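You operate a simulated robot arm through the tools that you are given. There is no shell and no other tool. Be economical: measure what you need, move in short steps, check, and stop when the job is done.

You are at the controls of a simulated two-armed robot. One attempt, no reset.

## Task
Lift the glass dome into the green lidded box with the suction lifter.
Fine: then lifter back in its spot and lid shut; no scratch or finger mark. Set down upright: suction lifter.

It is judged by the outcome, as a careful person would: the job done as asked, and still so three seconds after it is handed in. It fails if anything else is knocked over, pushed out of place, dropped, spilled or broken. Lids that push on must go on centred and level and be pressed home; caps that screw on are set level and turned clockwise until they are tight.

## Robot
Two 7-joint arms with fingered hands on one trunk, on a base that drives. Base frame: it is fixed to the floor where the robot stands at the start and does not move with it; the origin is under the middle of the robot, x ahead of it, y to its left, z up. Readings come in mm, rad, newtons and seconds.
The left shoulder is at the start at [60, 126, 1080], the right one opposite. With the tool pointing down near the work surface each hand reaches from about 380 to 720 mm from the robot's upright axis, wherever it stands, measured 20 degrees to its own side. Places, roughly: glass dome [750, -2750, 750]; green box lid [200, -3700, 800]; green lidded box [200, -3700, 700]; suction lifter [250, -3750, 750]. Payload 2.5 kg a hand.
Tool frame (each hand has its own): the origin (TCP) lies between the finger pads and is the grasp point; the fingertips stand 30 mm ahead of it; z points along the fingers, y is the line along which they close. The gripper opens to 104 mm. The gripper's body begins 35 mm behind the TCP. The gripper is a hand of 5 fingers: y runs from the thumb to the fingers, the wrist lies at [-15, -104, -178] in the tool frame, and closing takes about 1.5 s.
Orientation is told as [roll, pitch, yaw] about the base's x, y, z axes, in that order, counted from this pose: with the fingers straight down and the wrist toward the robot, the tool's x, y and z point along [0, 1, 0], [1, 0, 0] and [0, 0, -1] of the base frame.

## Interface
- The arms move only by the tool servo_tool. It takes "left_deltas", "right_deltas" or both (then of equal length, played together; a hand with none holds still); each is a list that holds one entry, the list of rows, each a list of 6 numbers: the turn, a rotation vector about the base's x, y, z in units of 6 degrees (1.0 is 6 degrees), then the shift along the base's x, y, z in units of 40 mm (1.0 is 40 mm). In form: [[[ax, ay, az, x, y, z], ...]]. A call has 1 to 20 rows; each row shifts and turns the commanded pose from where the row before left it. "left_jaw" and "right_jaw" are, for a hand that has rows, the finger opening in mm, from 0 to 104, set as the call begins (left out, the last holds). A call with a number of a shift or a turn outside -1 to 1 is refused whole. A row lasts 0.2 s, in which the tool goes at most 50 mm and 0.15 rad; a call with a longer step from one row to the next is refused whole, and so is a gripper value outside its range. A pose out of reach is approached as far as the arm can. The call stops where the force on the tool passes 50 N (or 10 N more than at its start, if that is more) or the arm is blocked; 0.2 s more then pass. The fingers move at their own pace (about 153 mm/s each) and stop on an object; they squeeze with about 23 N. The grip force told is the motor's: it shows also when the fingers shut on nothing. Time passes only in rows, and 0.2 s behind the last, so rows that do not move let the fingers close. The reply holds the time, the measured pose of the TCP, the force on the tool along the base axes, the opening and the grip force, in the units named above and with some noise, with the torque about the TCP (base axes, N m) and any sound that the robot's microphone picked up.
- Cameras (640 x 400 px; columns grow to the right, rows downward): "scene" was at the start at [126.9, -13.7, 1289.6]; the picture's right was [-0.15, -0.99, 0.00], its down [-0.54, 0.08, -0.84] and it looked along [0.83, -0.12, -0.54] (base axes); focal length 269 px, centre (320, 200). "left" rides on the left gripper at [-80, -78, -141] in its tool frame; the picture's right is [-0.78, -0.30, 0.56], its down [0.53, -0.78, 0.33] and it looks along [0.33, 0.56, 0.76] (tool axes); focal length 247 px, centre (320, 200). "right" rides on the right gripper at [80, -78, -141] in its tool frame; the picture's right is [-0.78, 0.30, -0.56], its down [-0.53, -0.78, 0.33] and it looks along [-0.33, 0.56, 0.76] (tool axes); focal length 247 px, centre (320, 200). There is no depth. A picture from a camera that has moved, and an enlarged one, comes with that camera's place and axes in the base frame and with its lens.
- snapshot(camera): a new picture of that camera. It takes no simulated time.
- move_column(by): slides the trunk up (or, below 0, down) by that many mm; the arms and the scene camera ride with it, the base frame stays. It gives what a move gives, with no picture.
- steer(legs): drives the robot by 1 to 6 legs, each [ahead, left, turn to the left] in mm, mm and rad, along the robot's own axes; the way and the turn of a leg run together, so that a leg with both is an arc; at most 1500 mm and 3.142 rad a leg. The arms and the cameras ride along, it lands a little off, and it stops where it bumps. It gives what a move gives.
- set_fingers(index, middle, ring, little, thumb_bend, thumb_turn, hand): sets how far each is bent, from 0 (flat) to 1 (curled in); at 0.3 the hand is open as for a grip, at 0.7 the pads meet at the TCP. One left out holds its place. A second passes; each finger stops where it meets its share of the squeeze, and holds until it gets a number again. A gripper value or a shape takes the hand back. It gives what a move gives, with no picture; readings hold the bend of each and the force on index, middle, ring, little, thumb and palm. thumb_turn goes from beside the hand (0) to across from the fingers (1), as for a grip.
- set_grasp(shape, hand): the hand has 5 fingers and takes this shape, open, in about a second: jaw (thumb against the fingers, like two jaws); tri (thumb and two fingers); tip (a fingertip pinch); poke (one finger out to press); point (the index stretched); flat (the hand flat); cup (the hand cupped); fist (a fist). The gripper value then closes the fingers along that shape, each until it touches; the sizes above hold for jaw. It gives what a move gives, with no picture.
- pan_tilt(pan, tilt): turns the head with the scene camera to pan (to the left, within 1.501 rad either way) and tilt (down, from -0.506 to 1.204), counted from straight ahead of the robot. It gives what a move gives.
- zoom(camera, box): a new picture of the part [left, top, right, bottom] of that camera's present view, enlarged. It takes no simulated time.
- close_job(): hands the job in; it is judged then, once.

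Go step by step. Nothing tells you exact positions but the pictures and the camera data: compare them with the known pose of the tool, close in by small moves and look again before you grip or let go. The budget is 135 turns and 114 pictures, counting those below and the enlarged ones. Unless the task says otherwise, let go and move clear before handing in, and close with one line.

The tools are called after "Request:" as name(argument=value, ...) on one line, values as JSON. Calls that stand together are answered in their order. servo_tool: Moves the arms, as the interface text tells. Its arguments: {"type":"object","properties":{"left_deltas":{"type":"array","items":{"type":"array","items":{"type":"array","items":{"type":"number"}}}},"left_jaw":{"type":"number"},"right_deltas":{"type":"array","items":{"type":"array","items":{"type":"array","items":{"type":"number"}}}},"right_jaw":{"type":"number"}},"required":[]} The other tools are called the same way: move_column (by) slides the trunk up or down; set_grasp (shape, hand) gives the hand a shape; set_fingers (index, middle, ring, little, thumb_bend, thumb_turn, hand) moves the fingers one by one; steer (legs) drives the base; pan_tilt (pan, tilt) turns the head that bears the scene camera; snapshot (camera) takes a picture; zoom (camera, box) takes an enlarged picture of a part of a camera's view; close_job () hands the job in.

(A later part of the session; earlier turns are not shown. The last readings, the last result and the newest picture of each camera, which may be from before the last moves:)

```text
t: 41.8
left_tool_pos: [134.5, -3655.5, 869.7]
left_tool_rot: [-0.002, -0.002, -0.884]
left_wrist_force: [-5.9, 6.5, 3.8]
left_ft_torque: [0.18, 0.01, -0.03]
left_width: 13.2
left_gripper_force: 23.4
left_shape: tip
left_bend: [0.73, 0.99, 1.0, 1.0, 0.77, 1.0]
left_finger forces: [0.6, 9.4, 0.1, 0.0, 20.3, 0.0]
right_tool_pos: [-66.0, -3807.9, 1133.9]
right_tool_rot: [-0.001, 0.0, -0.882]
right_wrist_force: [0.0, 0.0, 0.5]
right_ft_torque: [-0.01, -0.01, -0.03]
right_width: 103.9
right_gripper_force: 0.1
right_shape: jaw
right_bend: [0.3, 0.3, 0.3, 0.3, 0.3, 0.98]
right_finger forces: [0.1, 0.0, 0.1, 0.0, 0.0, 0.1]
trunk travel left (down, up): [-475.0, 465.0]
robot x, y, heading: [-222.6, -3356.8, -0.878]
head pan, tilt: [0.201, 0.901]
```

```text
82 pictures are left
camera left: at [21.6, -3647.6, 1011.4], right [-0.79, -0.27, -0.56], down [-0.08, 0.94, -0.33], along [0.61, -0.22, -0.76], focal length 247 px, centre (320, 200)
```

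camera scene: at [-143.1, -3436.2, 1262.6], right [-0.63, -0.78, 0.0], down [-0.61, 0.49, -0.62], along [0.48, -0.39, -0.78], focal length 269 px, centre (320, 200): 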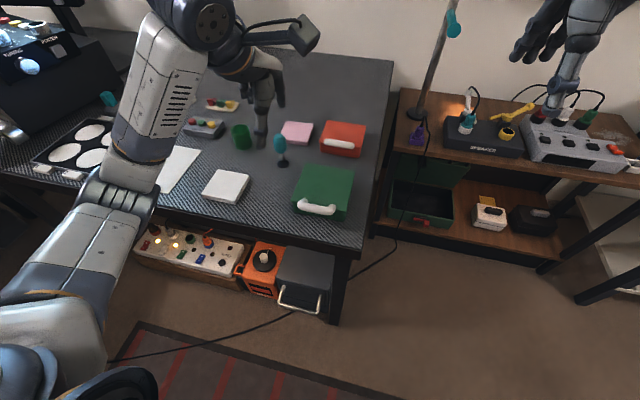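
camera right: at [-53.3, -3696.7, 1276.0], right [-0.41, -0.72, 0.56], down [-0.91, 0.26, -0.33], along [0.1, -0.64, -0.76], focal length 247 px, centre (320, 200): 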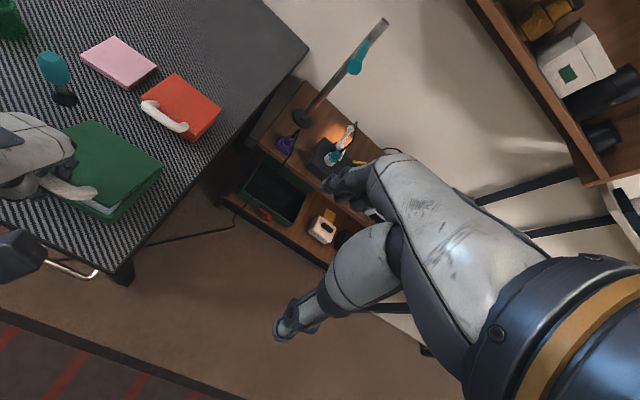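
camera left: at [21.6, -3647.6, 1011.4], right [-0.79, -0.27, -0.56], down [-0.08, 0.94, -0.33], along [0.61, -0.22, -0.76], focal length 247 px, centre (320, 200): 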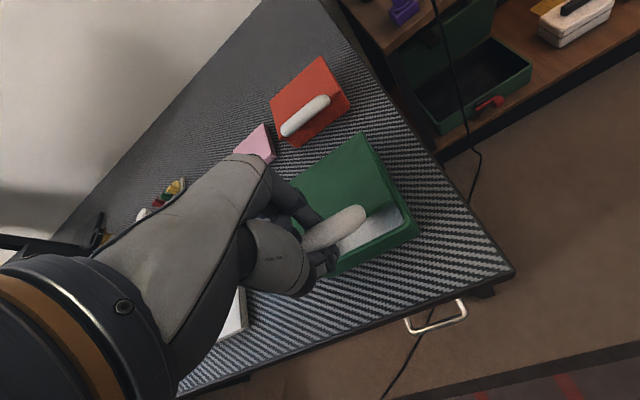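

The lid is opening and the box has a white lining. I continue the arc to about 60°.

Request:
servo_tool(left_deltas=[[[0, 0, 0, 0.113, -0.146, 0.28], [0, 0, 0, 0.128, -0.166, 0.262], [0, 0, 0, 0.142, -0.184, 0.245], [0, 0, 0, 0.156, -0.201, 0.225], [0, 0, 0, 0.166, -0.215, 0.203], [0, 0, 0, 0.175, -0.227, 0.178], [0, 0, 0, 0.185, -0.239, 0.15], [0, 0, 0, 0.192, -0.249, 0.125], [0, 0, 0, 0, 0, 0]]])

Request:
snapshot(camera="right")

Request:
snapshot(camera="left")

```text
t: 43.8
left_tool_pos: [183.8, -3720.9, 936.1]
left_tool_rot: [-0.001, -0.003, -0.884]
left_wrist_force: [-5.5, 1.7, 8.2]
left_ft_torque: [0.23, -0.03, -0.1]
left_width: 13.2
left_gripper_force: 22.6
left_shape: tip
left_bend: [0.73, 0.99, 1.0, 1.0, 0.77, 1.0]
left_finger forces: [0.7, 12.9, 0.0, 0.0, 0.0, 0.0]
right_tool_pos: [-66.7, -3806.1, 1134.2]
right_tool_rot: [0.0, -0.001, -0.885]
right_wrist_force: [-0.1, 0.0, 0.0]
right_ft_torque: [-0.02, -0.03, 0.02]
right_width: 103.7
right_gripper_force: 0.1
right_shape: jaw
right_bend: [0.3, 0.3, 0.3, 0.3, 0.3, 0.98]
right_finger forces: [0.0, 0.0, 0.0, 0.0, 0.0, 0.1]
trunk travel left (down, up): [-475.0, 465.0]
robot x, y, heading: [-226.7, -3358.1, -0.888]
head pan, tilt: [0.201, 0.901]
```

```text
81 pictures are left
camera right: at [-53.5, -3696.8, 1276.1], right [-0.41, -0.72, 0.56], down [-0.91, 0.26, -0.33], along [0.1, -0.64, -0.76], focal length 247 px, centre (320, 200)
```

right: 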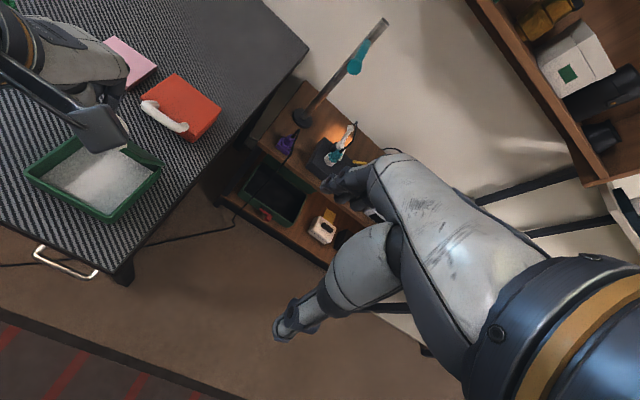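

```text
80 pictures are left
camera left: at [71.7, -3712.5, 1078.1], right [-0.79, -0.27, -0.56], down [-0.08, 0.94, -0.33], along [0.61, -0.22, -0.76], focal length 247 px, centre (320, 200)
```

left: 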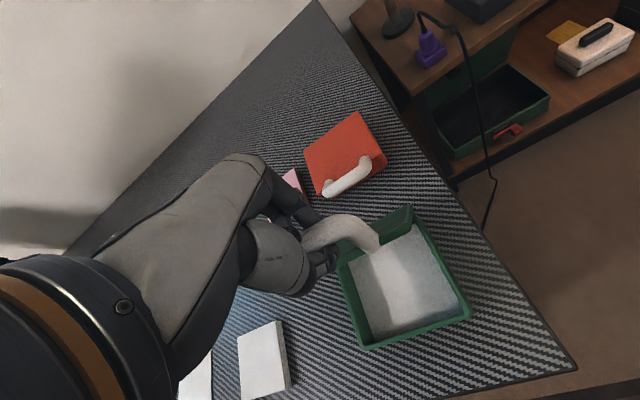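

Request:
servo_tool(left_deltas=[[[0, 0, 0, 0.198, -0.257, 0.09], [0, 0, 0, 0.203, -0.263, 0.07], [0, 0, 0, 0.203, -0.263, 0.04], [0, 0, 0, 0.206, -0.267, 0.008], [0, 0, 0, 0.207, -0.269, -0.02], [0, 0, 0, 0.203, -0.263, -0.05], [0, 0, 0, 0, 0, 0]]])

Request:
snapshot(camera="right")

Request:
snapshot(camera="left")

```text
t: 45.4
left_tool_pos: [231.3, -3784.6, 942.0]
left_tool_rot: [0.001, -0.006, -0.882]
left_wrist_force: [-0.9, -3.2, 12.9]
left_ft_torque: [0.15, -0.07, -0.07]
left_width: 13.3
left_gripper_force: 22.7
left_shape: tip
left_bend: [0.73, 1.0, 1.0, 1.0, 0.77, 1.0]
left_finger forces: [1.0, 16.5, 0.0, 0.0, 0.0, 0.0]
right_tool_pos: [-66.1, -3807.3, 1133.7]
right_tool_rot: [0.005, 0.0, -0.882]
right_wrist_force: [1.1, 0.2, -0.6]
right_ft_torque: [-0.01, 0.04, -0.03]
right_width: 103.7
right_gripper_force: 0.1
right_shape: jaw
right_bend: [0.3, 0.3, 0.3, 0.3, 0.3, 0.98]
right_finger forces: [0.1, 0.0, 0.0, 0.1, 0.0, 0.0]
trunk travel left (down, up): [-475.0, 465.0]
robot x, y, heading: [-224.1, -3357.6, -0.886]
head pan, tilt: [0.201, 0.901]
```

```text
79 pictures are left
camera right: at [-53.5, -3696.9, 1276.1], right [-0.41, -0.72, 0.56], down [-0.91, 0.26, -0.33], along [0.1, -0.64, -0.76], focal length 247 px, centre (320, 200)
```

right: 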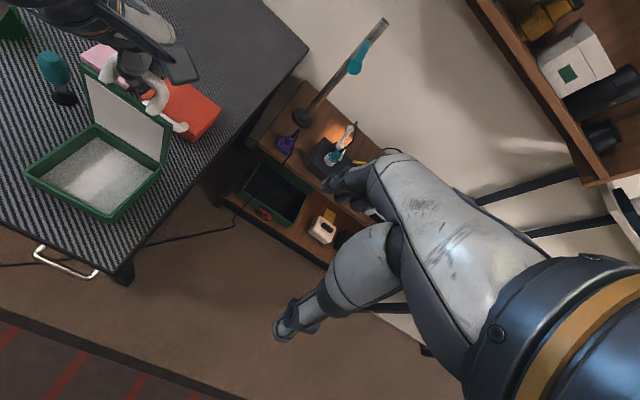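

```text
78 pictures are left
camera left: at [120.1, -3775.3, 1083.8], right [-0.79, -0.27, -0.56], down [-0.08, 0.94, -0.34], along [0.61, -0.22, -0.76], focal length 247 px, centre (320, 200)
```

left: 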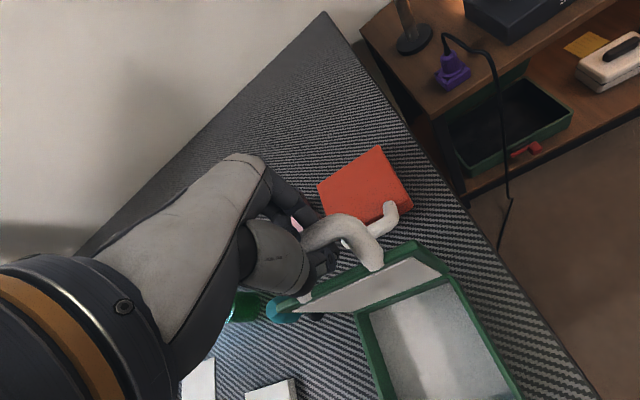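

Request:
servo_tool(left_deltas=[[[0, 0, 0, 0.2, -0.26, -0.02], [0, 0, 0, 0.2, -0.26, -0.05], [0, 0, 0, 0, 0, 0]]])

Request:
snapshot(camera="right")

```text
t: 46.2
left_tool_pos: [248.7, -3804.3, 936.3]
left_tool_rot: [0.0, 0.006, -0.883]
left_wrist_force: [-2.3, 0.0, -0.1]
left_ft_torque: [0.16, -0.01, -0.07]
left_width: 12.6
left_gripper_force: 22.7
left_shape: tip
left_bend: [0.73, 0.99, 1.0, 1.0, 0.77, 1.0]
left_finger forces: [1.7, 9.6, 0.0, 0.0, 0.0, 0.0]
right_tool_pos: [-64.1, -3807.3, 1133.2]
right_tool_rot: [0.0, 0.0, -0.884]
right_wrist_force: [-0.3, 0.0, 0.3]
right_ft_torque: [0.02, 0.03, 0.01]
right_width: 103.8
right_gripper_force: 0.1
right_shape: jaw
right_bend: [0.3, 0.3, 0.3, 0.3, 0.3, 0.98]
right_finger forces: [0.0, 0.0, 0.1, 0.0, 0.1, 0.0]
trunk travel left (down, up): [-475.0, 465.0]
robot x, y, heading: [-225.4, -3354.5, -0.883]
head pan, tilt: [0.201, 0.901]
```

```text
77 pictures are left
camera right: at [-52.6, -3697.4, 1275.5], right [-0.41, -0.72, 0.56], down [-0.91, 0.26, -0.33], along [0.09, -0.64, -0.76], focal length 247 px, centre (320, 200)
```

right: 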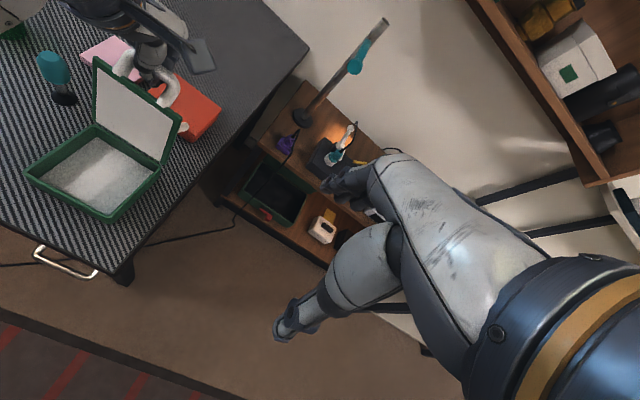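

Request:
servo_tool(left_deltas=[[[0, 0, 0, 0.19, -0.25, -0.1], [0, 0, 0, 0, 0, 0]]])

Request:
snapshot(camera="left")

Request:
zoom(camera="right", box=[0, 20, 240, 220])

```text
t: 46.8
left_tool_pos: [255.3, -3814.3, 931.0]
left_tool_rot: [0.001, 0.008, -0.883]
left_wrist_force: [-5.5, 1.9, -9.3]
left_ft_torque: [0.17, 0.06, -0.07]
left_width: 12.6
left_gripper_force: 23.0
left_shape: tip
left_bend: [0.73, 0.99, 1.0, 1.0, 0.77, 1.0]
left_finger forces: [19.5, 6.1, 0.1, 0.0, 18.7, 0.0]
right_tool_pos: [-65.1, -3808.1, 1133.4]
right_tool_rot: [0.0, 0.002, -0.882]
right_wrist_force: [-0.7, 0.3, -0.6]
right_ft_torque: [0.01, 0.03, 0.0]
right_width: 103.7
right_gripper_force: 0.0
right_shape: jaw
right_bend: [0.3, 0.3, 0.3, 0.3, 0.3, 0.98]
right_finger forces: [0.0, 0.0, 0.1, 0.1, 0.0, 0.1]
trunk travel left (down, up): [-475.0, 465.0]
robot x, y, heading: [-224.1, -3357.0, -0.883]
head pan, tilt: [0.201, 0.901]
```

```text
76 pictures are left
camera left: at [144.4, -3807.2, 1073.7], right [-0.79, -0.26, -0.56], down [-0.08, 0.94, -0.33], along [0.61, -0.21, -0.76], focal length 247 px, centre (320, 200)
```

left: 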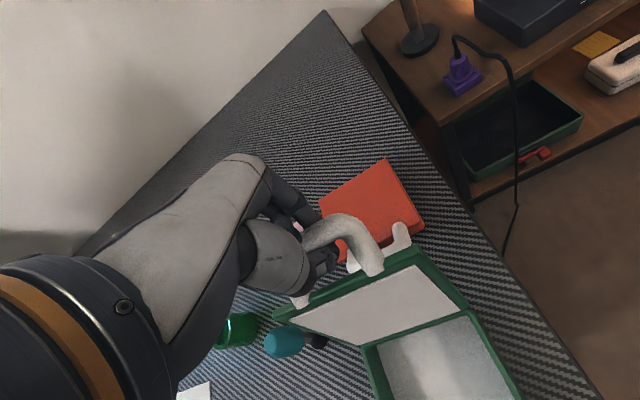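

```text
2.00 times, centred on (120, 120) of right
camera zoom: at [-52.4, -3697.9, 1275.3], right [-0.41, -0.72, 0.56], down [-0.91, 0.26, -0.33], along [0.09, -0.64, -0.76], focal length 494 px, centre (720, 360)
```

zoom: 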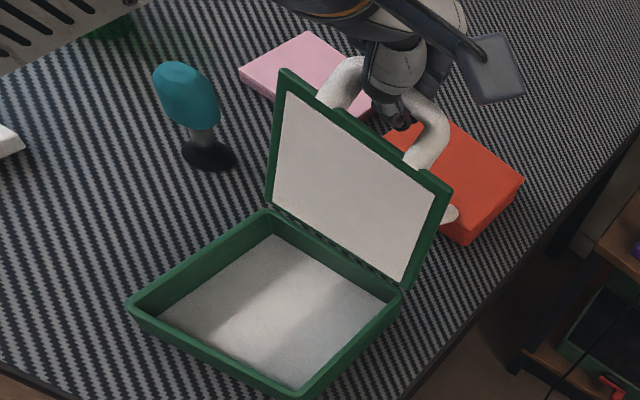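

The lid is past vertical and up against its stop. I open the fingers and rise clear.

Request:
servo_tool(left_deltas=[[[0, 0, 0, 0, 0, 0], [0, 0, 0, 0, 0, 0], [0, 0, 0, 0, 0, 0], [0, 0, 0, 0, 0, 0], [0, 0, 0, 0, 0, 0.5], [0, 0, 0, 0, 0, 0.8], [0, 0, 0, 0, 0, 0.8], [0, 0, 0, 0, 0, 0]]], left_jaw=70)

Request:
zoom(camera="right", box=[0, 20, 240, 220])

```text
t: 48.6
left_tool_pos: [254.8, -3813.9, 1017.3]
left_tool_rot: [0.001, 0.0, -0.883]
left_wrist_force: [1.5, 0.6, 0.0]
left_ft_torque: [0.01, 0.01, -0.04]
left_width: 69.9
left_gripper_force: 0.1
left_shape: tip
left_bend: [0.29, 0.98, 0.99, 0.99, 0.6, 1.0]
left_finger forces: [0.2, 0.1, 0.0, 0.0, 0.0, 0.0]
right_tool_pos: [-65.5, -3808.3, 1133.9]
right_tool_rot: [-0.001, 0.0, -0.884]
right_wrist_force: [1.1, 0.9, 0.0]
right_ft_torque: [-0.01, 0.03, -0.02]
right_width: 103.8
right_gripper_force: 0.1
right_shape: jaw
right_bend: [0.3, 0.3, 0.3, 0.3, 0.3, 0.98]
right_finger forces: [0.1, 0.0, 0.1, 0.0, 0.1, 0.0]
trunk travel left (down, up): [-475.0, 465.0]
robot x, y, heading: [-226.1, -3353.1, -0.879]
head pan, tilt: [0.201, 0.901]
```

```text
2.00 times, centred on (120, 120) of right
camera zoom: at [-52.4, -3697.4, 1275.6], right [-0.41, -0.72, 0.56], down [-0.91, 0.26, -0.33], along [0.09, -0.64, -0.76], focal length 494 px, centre (720, 360)
```

zoom: 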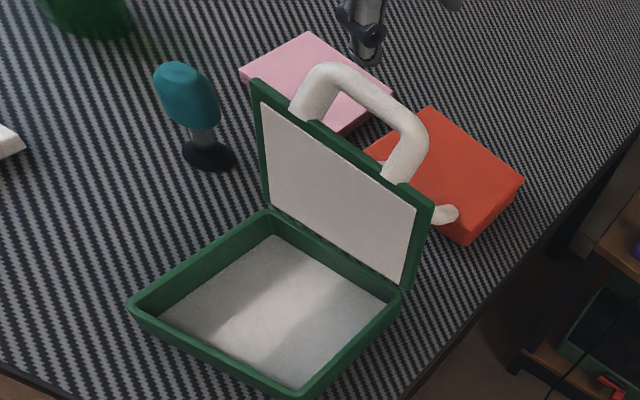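

The lid stays open. Now I shape the hand as jaws and move over the lifter at (348,−3699).

Request:
set_grasp(hand="left", shape="jaw")

Request:
servo_tool(left_deltas=[[[0, 0, 0, 0.58, 0.72, 0], [0, 0, 0, 0.58, 0.72, 0], [0, 0, 0, 0.58, 0.72, 0], [0, 0, 0, 0.59, 0.72, 0], [0, 0, 0, 0, 0, -0.8], [0, 0, 0, 0, 0, -0.8], [0, 0, 0, 0, 0, -0.7], [0, 0, 0, 0, 0, 0]]], left_jaw=90)

Request:
snapshot(camera="left")

Request:
zoom(camera="right", box=[0, 0, 240, 150])

Request:
zoom(camera="scene", box=[200, 60, 380, 220])

```text
t: 49.5
left_tool_pos: [255.6, -3814.5, 1015.7]
left_tool_rot: [0.0, 0.0, -0.883]
left_wrist_force: [-0.7, 0.6, 0.0]
left_ft_torque: [-0.01, 0.01, 0.0]
left_width: 104.0
left_gripper_force: 0.0
left_shape: jaw
left_bend: [0.3, 0.3, 0.3, 0.3, 0.3, 0.98]
left_finger forces: [0.1, 0.0, 0.1, 0.0, 0.1, 0.1]
right_tool_pos: [-65.4, -3808.3, 1133.8]
right_tool_rot: [0.001, 0.001, -0.883]
right_wrist_force: [0.7, -0.3, 1.5]
right_ft_torque: [0.02, -0.01, -0.03]
right_width: 103.7
right_gripper_force: 0.1
right_shape: jaw
right_bend: [0.3, 0.3, 0.3, 0.3, 0.3, 0.98]
right_finger forces: [0.0, 0.0, 0.0, 0.1, 0.1, 0.1]
trunk travel left (down, up): [-475.0, 465.0]
robot x, y, heading: [-227.6, -3359.1, -0.885]
head pan, tilt: [0.201, 0.901]
```

```text
t: 51.3
left_tool_pos: [350.4, -3698.9, 926.8]
left_tool_rot: [0.002, 0.001, -0.884]
left_wrist_force: [-0.8, 0.5, 0.0]
left_ft_torque: [0.04, -0.04, 0.01]
left_width: 90.0
left_gripper_force: 0.2
left_shape: jaw
left_bend: [0.28, 0.32, 0.3, 0.32, 0.41, 0.98]
left_finger forces: [0.0, 0.0, 0.1, 0.1, 0.1, 0.1]
right_tool_pos: [-64.1, -3807.7, 1133.5]
right_tool_rot: [0.001, 0.0, -0.884]
right_wrist_force: [-0.9, -0.8, 0.2]
right_ft_torque: [0.02, 0.01, 0.01]
right_width: 103.5
right_gripper_force: 0.1
right_shape: jaw
right_bend: [0.3, 0.3, 0.3, 0.3, 0.3, 0.98]
right_finger forces: [0.0, 0.1, 0.1, 0.1, 0.0, 0.0]
trunk travel left (down, up): [-475.0, 465.0]
robot x, y, heading: [-225.3, -3356.0, -0.88]
head pan, tilt: [0.201, 0.901]
```

```text
73 pictures are left
camera left: at [238.2, -3691.2, 1068.4], right [-0.79, -0.26, -0.56], down [-0.08, 0.94, -0.33], along [0.61, -0.22, -0.76], focal length 247 px, centre (320, 200)
```

left: 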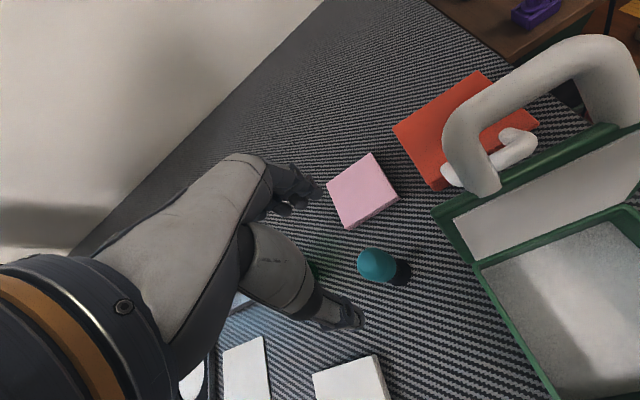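

```text
2.67 times, centred on (120, 75) of right
camera zoom: at [-52.4, -3697.4, 1275.6], right [-0.41, -0.72, 0.56], down [-0.91, 0.26, -0.33], along [0.09, -0.64, -0.76], focal length 659 px, centre (853, 533)
```

zoom: 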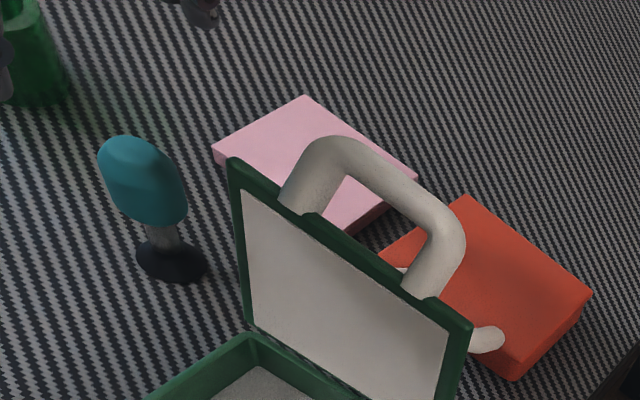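

```text
2.50 times, centred on (290, 140) of scene
camera zoom: at [-143.1, -3436.2, 1262.6], right [-0.63, -0.78, 0.0], down [-0.61, 0.49, -0.62], along [0.48, -0.39, -0.78], focal length 673 px, centre (395, 350)
```

zoom: 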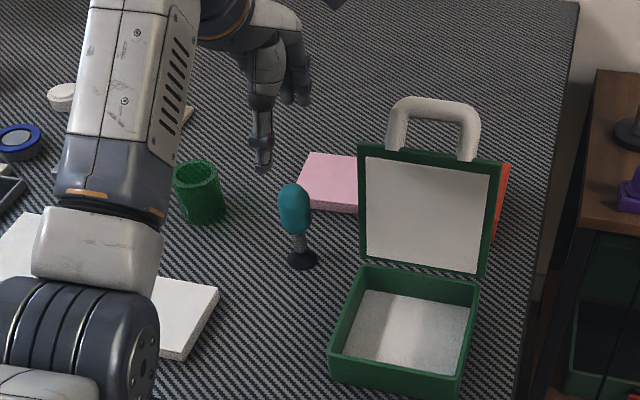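

The lifter sits at (346,−3701). I descend over it to TCP z≈806.

Request:
servo_tool(left_deltas=[[[0, 0, 0, -0.1, -0.05, -0.8], [0, 0, 0, 0, 0, -0.8], [0, 0, 0, 0, 0, -0.8], [0, 0, 0, 0, 0, -0.6], [0, 0, 0, 0, 0, 0]]])

Request:
zoom(camera="left", box=[240, 150, 480, 350])

Request:
zoom(camera="right", box=[0, 0, 180, 120])

```text
t: 52.5
left_tool_pos: [346.6, -3701.8, 804.1]
left_tool_rot: [0.001, -0.001, -0.883]
left_wrist_force: [-0.1, -0.6, 0.2]
left_ft_torque: [-0.03, 0.02, -0.06]
left_width: 90.2
left_gripper_force: 0.1
left_shape: jaw
left_bend: [0.28, 0.32, 0.3, 0.32, 0.41, 0.98]
left_finger forces: [0.0, 0.1, 0.0, 0.1, 0.0, 0.0]
right_tool_pos: [-66.0, -3808.5, 1133.0]
right_tool_rot: [0.001, 0.0, -0.883]
right_wrist_force: [-0.1, -0.2, -0.3]
right_ft_torque: [0.0, -0.01, 0.01]
right_width: 103.8
right_gripper_force: 0.1
right_shape: jaw
right_bend: [0.3, 0.3, 0.3, 0.3, 0.3, 0.98]
right_finger forces: [0.0, 0.0, 0.0, 0.1, 0.0, 0.1]
trunk travel left (down, up): [-475.0, 465.0]
robot x, y, heading: [-222.4, -3352.7, -0.883]
head pan, tilt: [0.201, 0.901]
```

```text
2.00 times, centred on (360, 250) of left
camera zoom: at [233.9, -3693.6, 947.2], right [-0.79, -0.26, -0.56], down [-0.08, 0.94, -0.33], along [0.61, -0.22, -0.76], focal length 494 px, centre (240, 100)
```

zoom: 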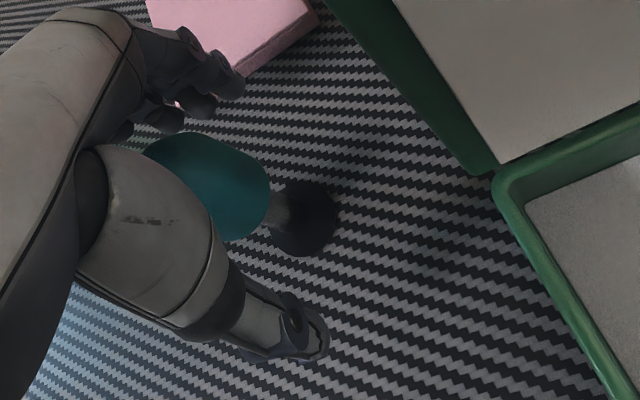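

```text
3.33 times, centred on (90, 60) of right
camera zoom: at [-52.4, -3697.4, 1275.6], right [-0.41, -0.72, 0.56], down [-0.91, 0.26, -0.33], along [0.09, -0.64, -0.76], focal length 823 px, centre (1087, 667)
```

zoom: 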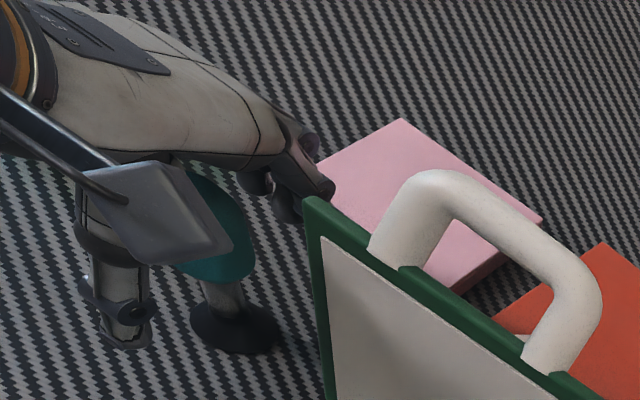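

Bulb sits between thumb and fingers. Closing.

Request:
servo_tool(left_deltas=[[[0, 0, 0, 0, 0, 0], [0, 0, 0, 0, 0, 0], [0, 0, 0, 0, 0, 0], [0, 0, 0, 0, 0, 0], [0, 0, 0, 0, 0, 0], [0, 0, 0, 0, 0, 0], [0, 0, 0, 0, 0, 0]]], left_jaw=15)

Request:
zoom(camera="left", box=[240, 150, 480, 350])

Request:
zoom(camera="right", box=[0, 0, 180, 120])

```text
t: 54.1
left_tool_pos: [346.1, -3702.4, 805.3]
left_tool_rot: [-0.001, 0.0, -0.882]
left_wrist_force: [1.0, 0.8, -0.2]
left_ft_torque: [0.01, -0.02, 0.01]
left_width: 23.1
left_gripper_force: 22.7
left_shape: jaw
left_bend: [0.73, 0.58, 0.63, 0.61, 0.77, 1.0]
left_finger forces: [10.8, 4.8, 0.1, 0.1, 16.0, 0.0]
right_tool_pos: [-65.0, -3808.3, 1133.5]
right_tool_rot: [-0.001, 0.0, -0.882]
right_wrist_force: [-0.1, 1.3, 0.1]
right_ft_torque: [0.0, 0.01, 0.03]
right_width: 103.6
right_gripper_force: 0.1
right_shape: jaw
right_bend: [0.3, 0.3, 0.3, 0.3, 0.3, 0.98]
right_finger forces: [0.0, 0.1, 0.0, 0.0, 0.0, 0.0]
trunk travel left (down, up): [-475.0, 465.0]
robot x, y, heading: [-224.7, -3354.3, -0.882]
head pan, tilt: [0.201, 0.901]
```

```text
2.00 times, centred on (360, 250) of left
camera zoom: at [234.2, -3693.5, 947.5], right [-0.79, -0.26, -0.56], down [-0.08, 0.94, -0.33], along [0.61, -0.22, -0.76], focal length 494 px, centre (240, 100)
```

zoom: 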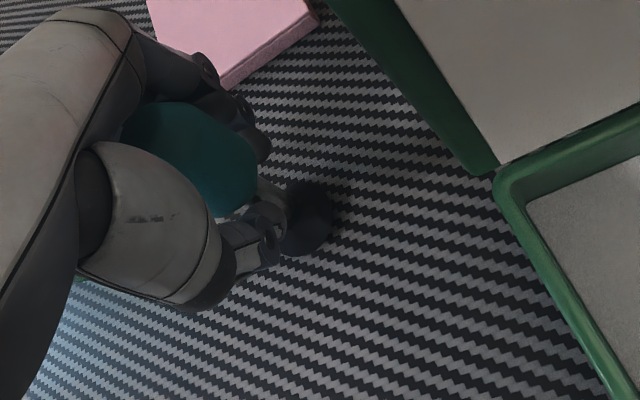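

```text
3.33 times, centred on (90, 60) of right
camera zoom: at [-52.3, -3697.4, 1275.6], right [-0.41, -0.72, 0.56], down [-0.91, 0.26, -0.33], along [0.09, -0.64, -0.76], focal length 823 px, centre (1087, 667)
```

zoom: 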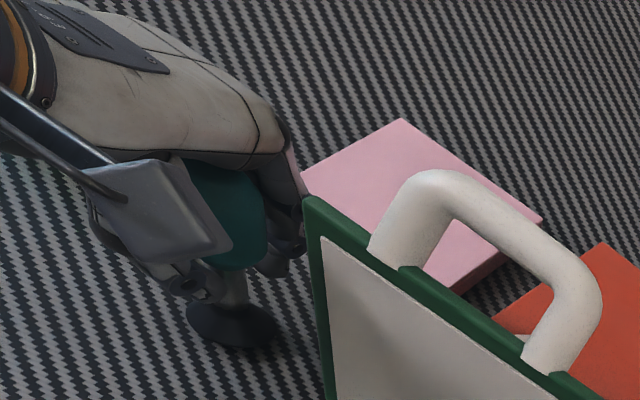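

Caged firmly under the bulb. Lift straight up.

Request:
servo_tool(left_deltas=[[[0, 0, 0, 0, 0, 0.3], [0, 0, 0, 0, 0, 0.8], [0, 0, 0, 0, 0, 0.9], [0, 0, 0, 0, 0, 0.9], [0, 0, 0, 0, 0, 0.9], [0, 0, 0, 0, 0, 0]]])

Request:
snapshot(camera="left")

Request:
zoom(camera="right", box=[0, 0, 240, 150])

```text
t: 55.5
left_tool_pos: [345.1, -3700.7, 957.3]
left_tool_rot: [0.001, 0.002, -0.884]
left_wrist_force: [-1.4, -0.8, -1.2]
left_ft_torque: [-0.01, -0.02, 0.0]
left_width: 22.9
left_gripper_force: 23.2
left_shape: jaw
left_bend: [0.73, 0.58, 0.63, 0.61, 0.77, 1.0]
left_finger forces: [10.9, 4.7, 0.1, 0.0, 15.9, 0.0]
right_tool_pos: [-64.8, -3807.5, 1134.1]
right_tool_rot: [0.002, 0.0, -0.884]
right_wrist_force: [0.5, -0.5, -0.5]
right_ft_torque: [0.01, 0.01, -0.01]
right_width: 103.7
right_gripper_force: 0.0
right_shape: jaw
right_bend: [0.3, 0.3, 0.3, 0.3, 0.3, 0.98]
right_finger forces: [0.0, 0.0, 0.0, 0.0, 0.1, 0.1]
trunk travel left (down, up): [-475.0, 465.0]
robot x, y, heading: [-225.5, -3355.3, -0.878]
head pan, tilt: [0.201, 0.901]
```

```text
66 pictures are left
camera left: at [233.7, -3693.4, 1100.0], right [-0.79, -0.26, -0.56], down [-0.08, 0.94, -0.33], along [0.61, -0.22, -0.76], focal length 247 px, centre (320, 200)
```

left: 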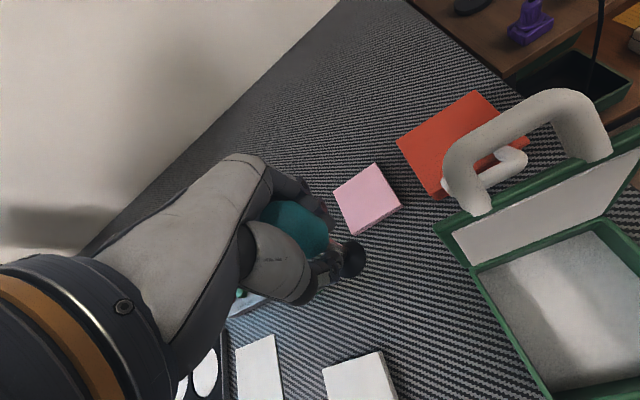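

```text
2.67 times, centred on (120, 75) of right
camera zoom: at [-52.3, -3697.4, 1275.6], right [-0.41, -0.72, 0.56], down [-0.91, 0.26, -0.33], along [0.09, -0.64, -0.76], focal length 659 px, centre (853, 533)
```

zoom: 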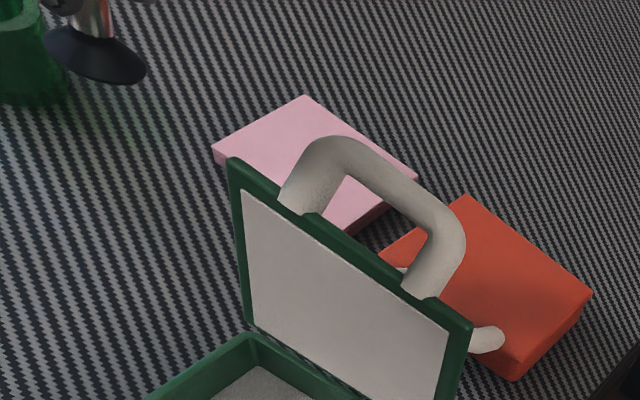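

Lifter in hand. I raise and retract it, then back off and drive round to face the dome on the side desk.

Request:
servo_tool(left_deltas=[[[0, 0, 0, 0, 0, 0.8], [0, 0, 0, -0.4, 0.49, 0.3], [0, 0, 0, -0.5, 0.6, 0], [0, 0, 0, -0.5, 0.6, 0], [0, 0, 0, -0.5, 0.6, 0], [0, 0, 0, 0, 0, 0]]])

Request:
steer(legs=[[-300, 0, 0], [0, 600, 0], [0, 0, 0.72]])

Request:
pan_tilt(pan=0.25, tilt=0.7)

Request:
snapshot(camera="scene")

```text
t: 56.9
left_tool_pos: [268.2, -3610.2, 1001.0]
left_tool_rot: [0.0, 0.004, -0.884]
left_wrist_force: [-0.9, -0.6, -1.0]
left_ft_torque: [0.0, 0.0, 0.02]
left_width: 23.0
left_gripper_force: 23.2
left_shape: jaw
left_bend: [0.73, 0.58, 0.63, 0.61, 0.77, 1.0]
left_finger forces: [10.9, 4.8, 0.1, 0.0, 15.7, 0.1]
right_tool_pos: [-64.5, -3809.0, 1133.4]
right_tool_rot: [-0.001, -0.001, -0.883]
right_wrist_force: [-0.2, -0.6, 0.0]
right_ft_torque: [-0.03, -0.01, 0.02]
right_width: 103.8
right_gripper_force: 0.0
right_shape: jaw
right_bend: [0.3, 0.3, 0.3, 0.3, 0.3, 0.98]
right_finger forces: [0.0, 0.0, 0.0, 0.0, 0.0, 0.0]
trunk travel left (down, up): [-475.0, 465.0]
robot x, y, heading: [-227.4, -3356.6, -0.885]
head pan, tilt: [0.201, 0.901]
```

```text
t: 63.8
left_tool_pos: [585.9, -2608.4, 1000.9]
left_tool_rot: [0.001, 0.002, -0.166]
left_wrist_force: [-0.4, 0.2, -0.9]
left_ft_torque: [-0.01, -0.03, -0.01]
left_width: 23.2
left_gripper_force: 22.8
left_shape: jaw
left_bend: [0.73, 0.58, 0.63, 0.61, 0.78, 1.0]
left_finger forces: [10.9, 4.6, 0.0, 0.0, 15.3, 0.1]
right_tool_pos: [464.1, -2977.7, 1133.9]
right_tool_rot: [-0.001, 0.0, -0.165]
right_wrist_force: [0.1, 0.7, -1.0]
right_ft_torque: [0.03, 0.02, -0.01]
right_width: 103.7
right_gripper_force: 0.0
right_shape: jaw
right_bend: [0.3, 0.3, 0.3, 0.3, 0.3, 0.98]
right_finger forces: [0.0, 0.0, 0.0, 0.1, 0.1, 0.1]
trunk travel left (down, up): [-475.0, 465.0]
robot x, y, heading: [45.7, -2743.1, -0.168]
head pan, tilt: [0.201, 0.901]
```

```text
t: 64.5
left_tool_pos: [586.3, -2608.9, 1002.2]
left_tool_rot: [-0.001, 0.001, -0.165]
left_wrist_force: [0.7, 1.1, -0.2]
left_ft_torque: [-0.01, 0.02, 0.02]
left_width: 23.0
left_gripper_force: 22.9
left_shape: jaw
left_bend: [0.73, 0.58, 0.63, 0.61, 0.78, 1.0]
left_finger forces: [10.9, 4.6, 0.0, 0.0, 15.3, 0.1]
right_tool_pos: [464.2, -2976.9, 1134.5]
right_tool_rot: [0.001, 0.001, -0.165]
right_wrist_force: [-0.4, -0.1, -0.1]
right_ft_torque: [0.03, 0.04, 0.02]
right_width: 103.5
right_gripper_force: 0.1
right_shape: jaw
right_bend: [0.3, 0.3, 0.3, 0.3, 0.3, 0.98]
right_finger forces: [0.1, 0.0, 0.1, 0.1, 0.0, 0.0]
trunk travel left (down, up): [-475.0, 465.0]
robot x, y, heading: [42.6, -2745.6, -0.165]
head pan, tilt: [0.25, 0.7]
```

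```text
64 pictures are left
camera scene: at [169.5, -2743.5, 1278.7], right [0.08, -1.0, 0.0], down [-0.64, -0.05, -0.76], along [0.76, 0.06, -0.64], focal length 269 px, centre (320, 200)
```

scene: 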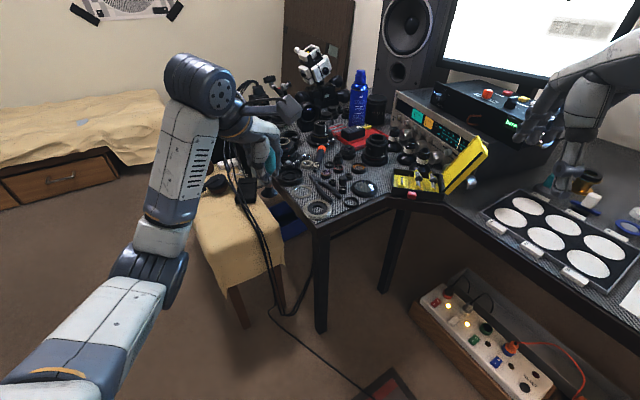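

Request:
zoom(camera="scene", box=[300, 130, 440, 220])

```text
4.44 times, centred on (370, 175) of scene
camera zoom: at [169.5, -2743.5, 1278.7], right [0.08, -1.0, 0.0], down [-0.64, -0.05, -0.76], along [0.76, 0.06, -0.64], focal length 1196 px, centre (98, 311)
```

zoom: 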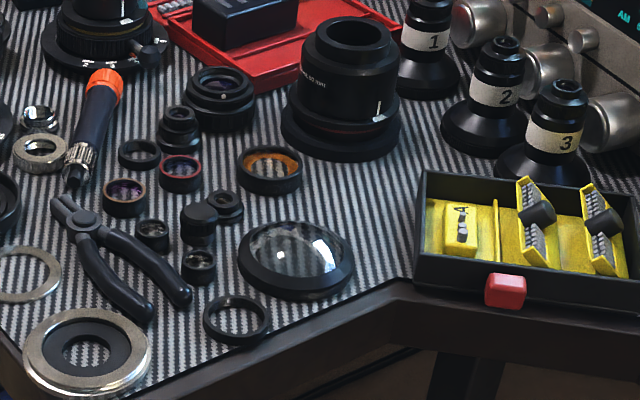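

The glass dome (in a black rim, ~85 mm across) is at about (883,−2836). I drive to put the lifter nearly above it.

Request:
steer(legs=[[286, -160, 0]])

Request:
pan_tilt(pan=0.35, tilt=0.85)

Request:
snapshot(camera="scene")

Request:
snapshot(camera="left")

```text
t: 66.7
left_tool_pos: [840.3, -2813.8, 1002.1]
left_tool_rot: [0.001, 0.0, -0.167]
left_wrist_force: [0.0, 0.2, -0.8]
left_ft_torque: [0.01, -0.03, -0.02]
left_width: 23.1
left_gripper_force: 23.2
left_shape: jaw
left_bend: [0.73, 0.58, 0.63, 0.61, 0.78, 1.0]
left_finger forces: [11.1, 4.6, 0.1, 0.0, 15.4, 0.0]
right_tool_pos: [718.8, -3182.5, 1133.0]
right_tool_rot: [0.0, 0.0, -0.167]
right_wrist_force: [0.6, -0.3, -0.2]
right_ft_torque: [-0.01, -0.04, -0.01]
right_width: 103.7
right_gripper_force: 0.0
right_shape: jaw
right_bend: [0.3, 0.3, 0.3, 0.3, 0.3, 0.98]
right_finger forces: [0.0, 0.0, 0.0, 0.0, 0.1, 0.1]
trunk travel left (down, up): [-475.0, 465.0]
robot x, y, heading: [301.3, -2950.2, -0.168]
head pan, tilt: [0.25, 0.7]
```

```text
t: 67.4
left_tool_pos: [840.9, -2814.0, 1000.4]
left_tool_rot: [0.0, 0.0, -0.168]
left_wrist_force: [-0.5, 0.2, -0.3]
left_ft_torque: [0.04, -0.01, -0.01]
left_width: 23.2
left_gripper_force: 23.1
left_shape: jaw
left_bend: [0.73, 0.58, 0.63, 0.61, 0.78, 1.0]
left_finger forces: [11.1, 4.7, 0.0, 0.0, 15.3, 0.0]
right_tool_pos: [718.6, -3181.5, 1132.9]
right_tool_rot: [0.0, -0.001, -0.167]
right_wrist_force: [1.2, -0.4, -0.2]
right_ft_torque: [-0.01, 0.02, -0.01]
right_width: 103.6
right_gripper_force: 0.1
right_shape: jaw
right_bend: [0.3, 0.3, 0.3, 0.3, 0.3, 0.98]
right_finger forces: [0.0, 0.0, 0.1, 0.1, 0.0, 0.1]
trunk travel left (down, up): [-475.0, 465.0]
robot x, y, heading: [299.2, -2948.3, -0.161]
head pan, tilt: [0.351, 0.85]
```

```text
62 pictures are left
camera scene: at [415.6, -2940.2, 1266.5], right [0.18, -0.98, 0.0], down [-0.74, -0.14, -0.66], along [0.65, 0.12, -0.75], focal length 269 px, centre (320, 200)
```

scene: 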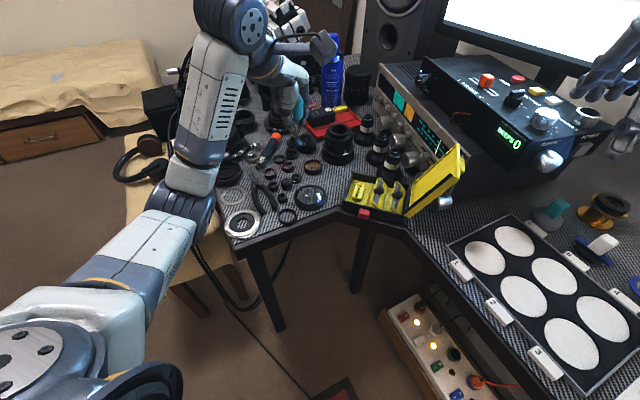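

```text
61 pictures are left
camera left: at [750.1, -2879.6, 1143.7], right [-0.42, -0.72, -0.56], down [-0.68, 0.66, -0.33], along [0.6, 0.24, -0.76], focal length 247 px, centre (320, 200)
```

left: 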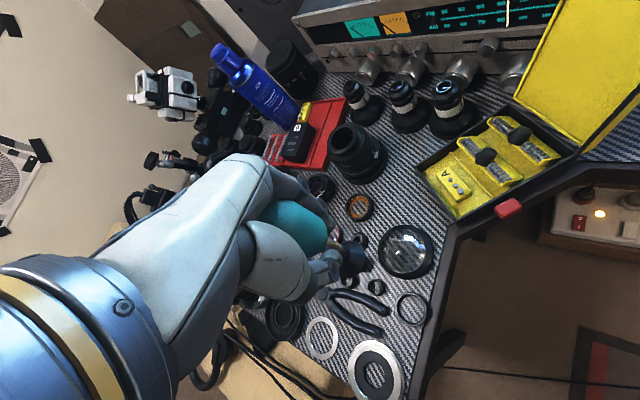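

Request:
zoom(camera="scene", box=[260, 160, 360, 230])

Request:
zoom(camera="left", box=[320, 200, 460, 300])

```text
5.71 times, centred on (310, 195) of scene
camera zoom: at [415.6, -2940.2, 1266.5], right [0.18, -0.98, 0.0], down [-0.74, -0.14, -0.66], along [0.65, 0.12, -0.75], focal length 1538 px, centre (377, 229)
```

zoom: 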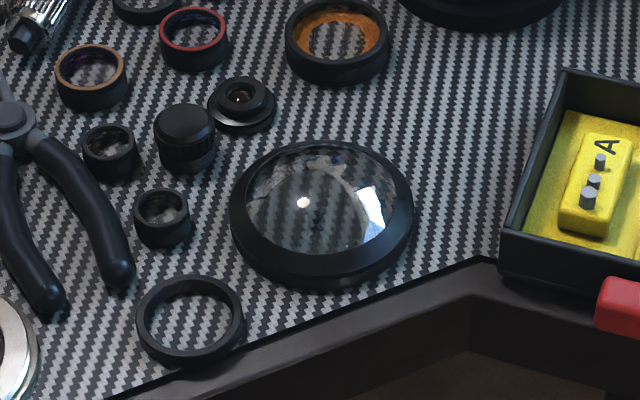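

```text
4.00 times, centred on (390, 250) of left
camera zoom: at [750.1, -2879.6, 1143.7], right [-0.42, -0.72, -0.56], down [-0.68, 0.66, -0.33], along [0.6, 0.24, -0.76], focal length 988 px, centre (40, 0)
```

zoom: 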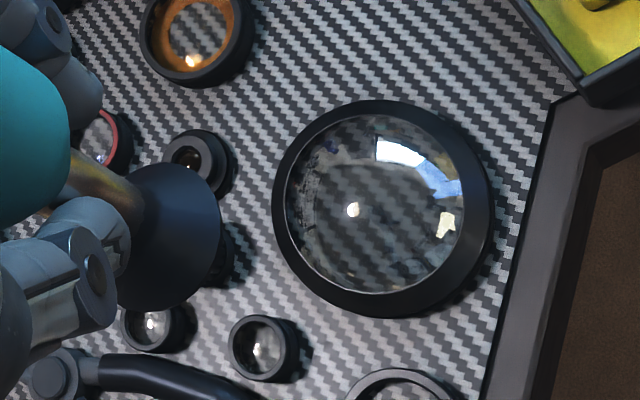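

Request:
zoom(camera="scene", box=[250, 50, 350, 150])

Request:
zoom(camera="left", box=[250, 180, 410, 300])

```text
4.00 times, centred on (300, 100) of scene
camera zoom: at [415.6, -2940.2, 1266.5], right [0.18, -0.98, 0.0], down [-0.74, -0.14, -0.66], along [0.65, 0.12, -0.75], focal length 1076 px, centre (400, 600)
```

zoom: 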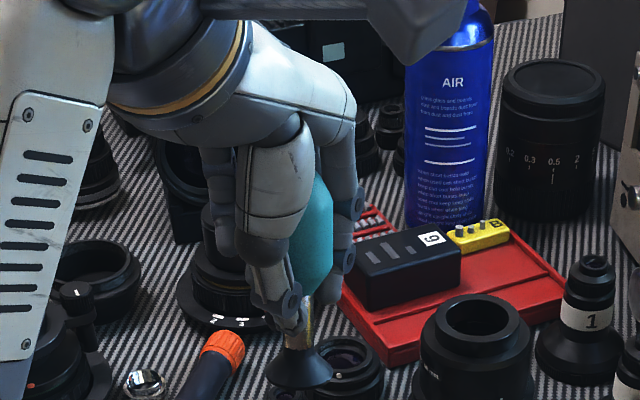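

```text
3.33 times, centred on (330, 240) of left
camera zoom: at [750.1, -2879.6, 1143.7], right [-0.42, -0.72, -0.56], down [-0.68, 0.66, -0.33], along [0.6, 0.24, -0.76], focal length 823 px, centre (287, 67)
```

zoom: 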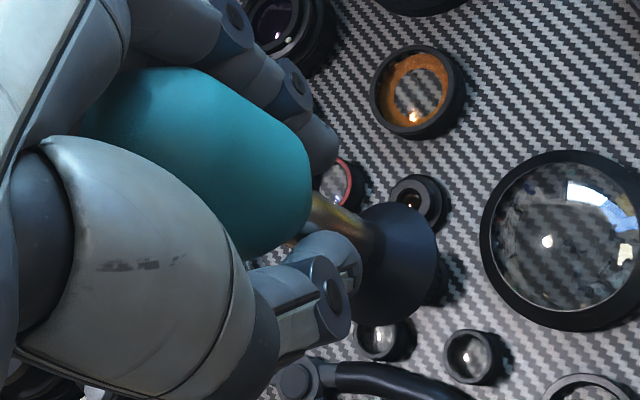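

I estimate the dome centre at (873,−2829) and the cup about 4 mm off the TCP. I move above and part way down, then look again.

Request:
servo_tool(left_deltas=[[[0, 0, 0, 0.44, -0.2, 0], [0, 0, 0, 0.44, -0.2, 0], [0, 0, 0, 0, 0, -1.0], [0, 0, 0, 0, 0, -1.0], [0, 0, 0, 0, 0, -1.0], [0, 0, 0, 0, 0, -0.75], [0, 0, 0, 0, 0, 0]]])

Request:
zoom(camera="scene", box=[260, 120, 380, 220])

Request:
zoom(camera="left", box=[280, 180, 440, 300])

```text
t: 69.0
left_tool_pos: [875.6, -2830.2, 851.4]
left_tool_rot: [-0.001, 0.0, -0.168]
left_wrist_force: [0.0, -1.1, -0.3]
left_ft_torque: [0.04, -0.01, -0.02]
left_width: 23.3
left_gripper_force: 22.9
left_shape: jaw
left_bend: [0.73, 0.58, 0.63, 0.61, 0.78, 1.0]
left_finger forces: [11.2, 4.4, 0.0, 0.1, 15.2, 0.1]
right_tool_pos: [716.5, -3181.2, 1133.9]
right_tool_rot: [0.001, 0.003, -0.168]
right_wrist_force: [-0.2, -0.3, 0.1]
right_ft_torque: [0.02, -0.01, 0.0]
right_width: 103.7
right_gripper_force: 0.0
right_shape: jaw
right_bend: [0.3, 0.3, 0.3, 0.3, 0.3, 0.98]
right_finger forces: [0.1, 0.1, 0.1, 0.0, 0.1, 0.0]
trunk travel left (down, up): [-475.0, 465.0]
robot x, y, heading: [303.2, -2947.0, -0.166]
head pan, tilt: [0.351, 0.85]
```

```text
4.00 times, centred on (320, 170) of scene
camera zoom: at [415.6, -2940.1, 1266.5], right [0.18, -0.98, 0.0], down [-0.74, -0.14, -0.66], along [0.65, 0.12, -0.75], focal length 1076 px, centre (320, 320)
```

zoom: 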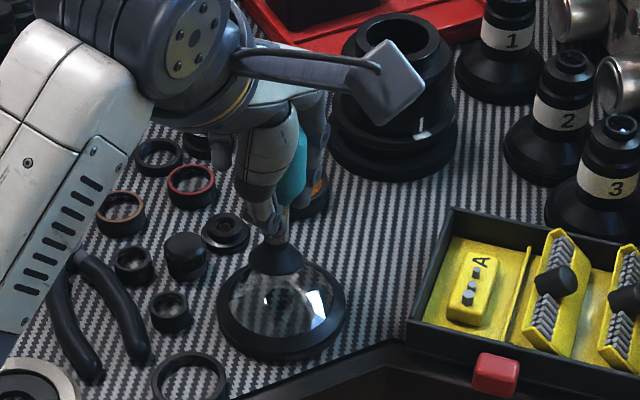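

```text
3.33 times, centred on (360, 240) of left
camera zoom: at [784.9, -2896.0, 993.6], right [-0.42, -0.72, -0.56], down [-0.68, 0.66, -0.33], along [0.6, 0.24, -0.76], focal length 823 px, centre (187, 67)
```

zoom: 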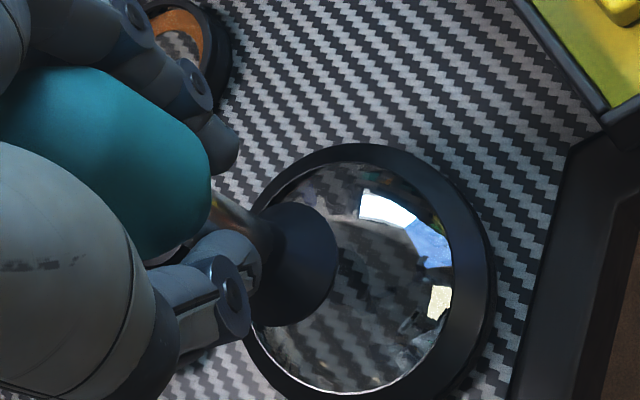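

Cup and dome centre agree within about 2 mm in both views. I descend gently until contact.

Request:
servo_tool(left_deltas=[[[0, 0, 0, 0, -0.03, -0.15], [0, 0, 0, 0, 0, -0.15], [0, 0, 0, 0, 0, -0.15], [0, 0, 0, 0, 0, 0]]])

Request:
zoom(camera="scene", box=[290, 160, 350, 210])

```text
t: 70.0
left_tool_pos: [875.7, -2830.7, 833.7]
left_tool_rot: [-0.001, 0.002, -0.167]
left_wrist_force: [0.1, -0.1, -0.3]
left_ft_torque: [0.02, -0.02, 0.0]
left_width: 23.0
left_gripper_force: 23.2
left_shape: jaw
left_bend: [0.73, 0.58, 0.63, 0.61, 0.78, 1.0]
left_finger forces: [11.0, 4.3, 0.0, 0.0, 15.2, 0.1]
right_tool_pos: [717.0, -3180.9, 1134.2]
right_tool_rot: [-0.002, 0.001, -0.168]
right_wrist_force: [-0.2, -0.1, -0.4]
right_ft_torque: [-0.03, -0.02, 0.0]
right_width: 103.7
right_gripper_force: 0.1
right_shape: jaw
right_bend: [0.3, 0.3, 0.3, 0.3, 0.3, 0.98]
right_finger forces: [0.0, 0.0, 0.1, 0.1, 0.0, 0.0]
trunk travel left (down, up): [-475.0, 465.0]
robot x, y, heading: [299.9, -2946.7, -0.166]
head pan, tilt: [0.351, 0.85]
```

```text
8.00 times, centred on (320, 185) of scene
camera zoom: at [415.6, -2940.1, 1266.5], right [0.18, -0.98, 0.0], down [-0.74, -0.14, -0.66], along [0.65, 0.12, -0.75], focal length 2152 px, centre (320, 320)
```

zoom: 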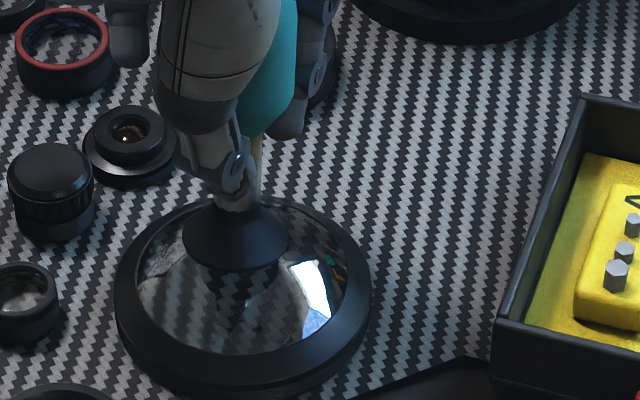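

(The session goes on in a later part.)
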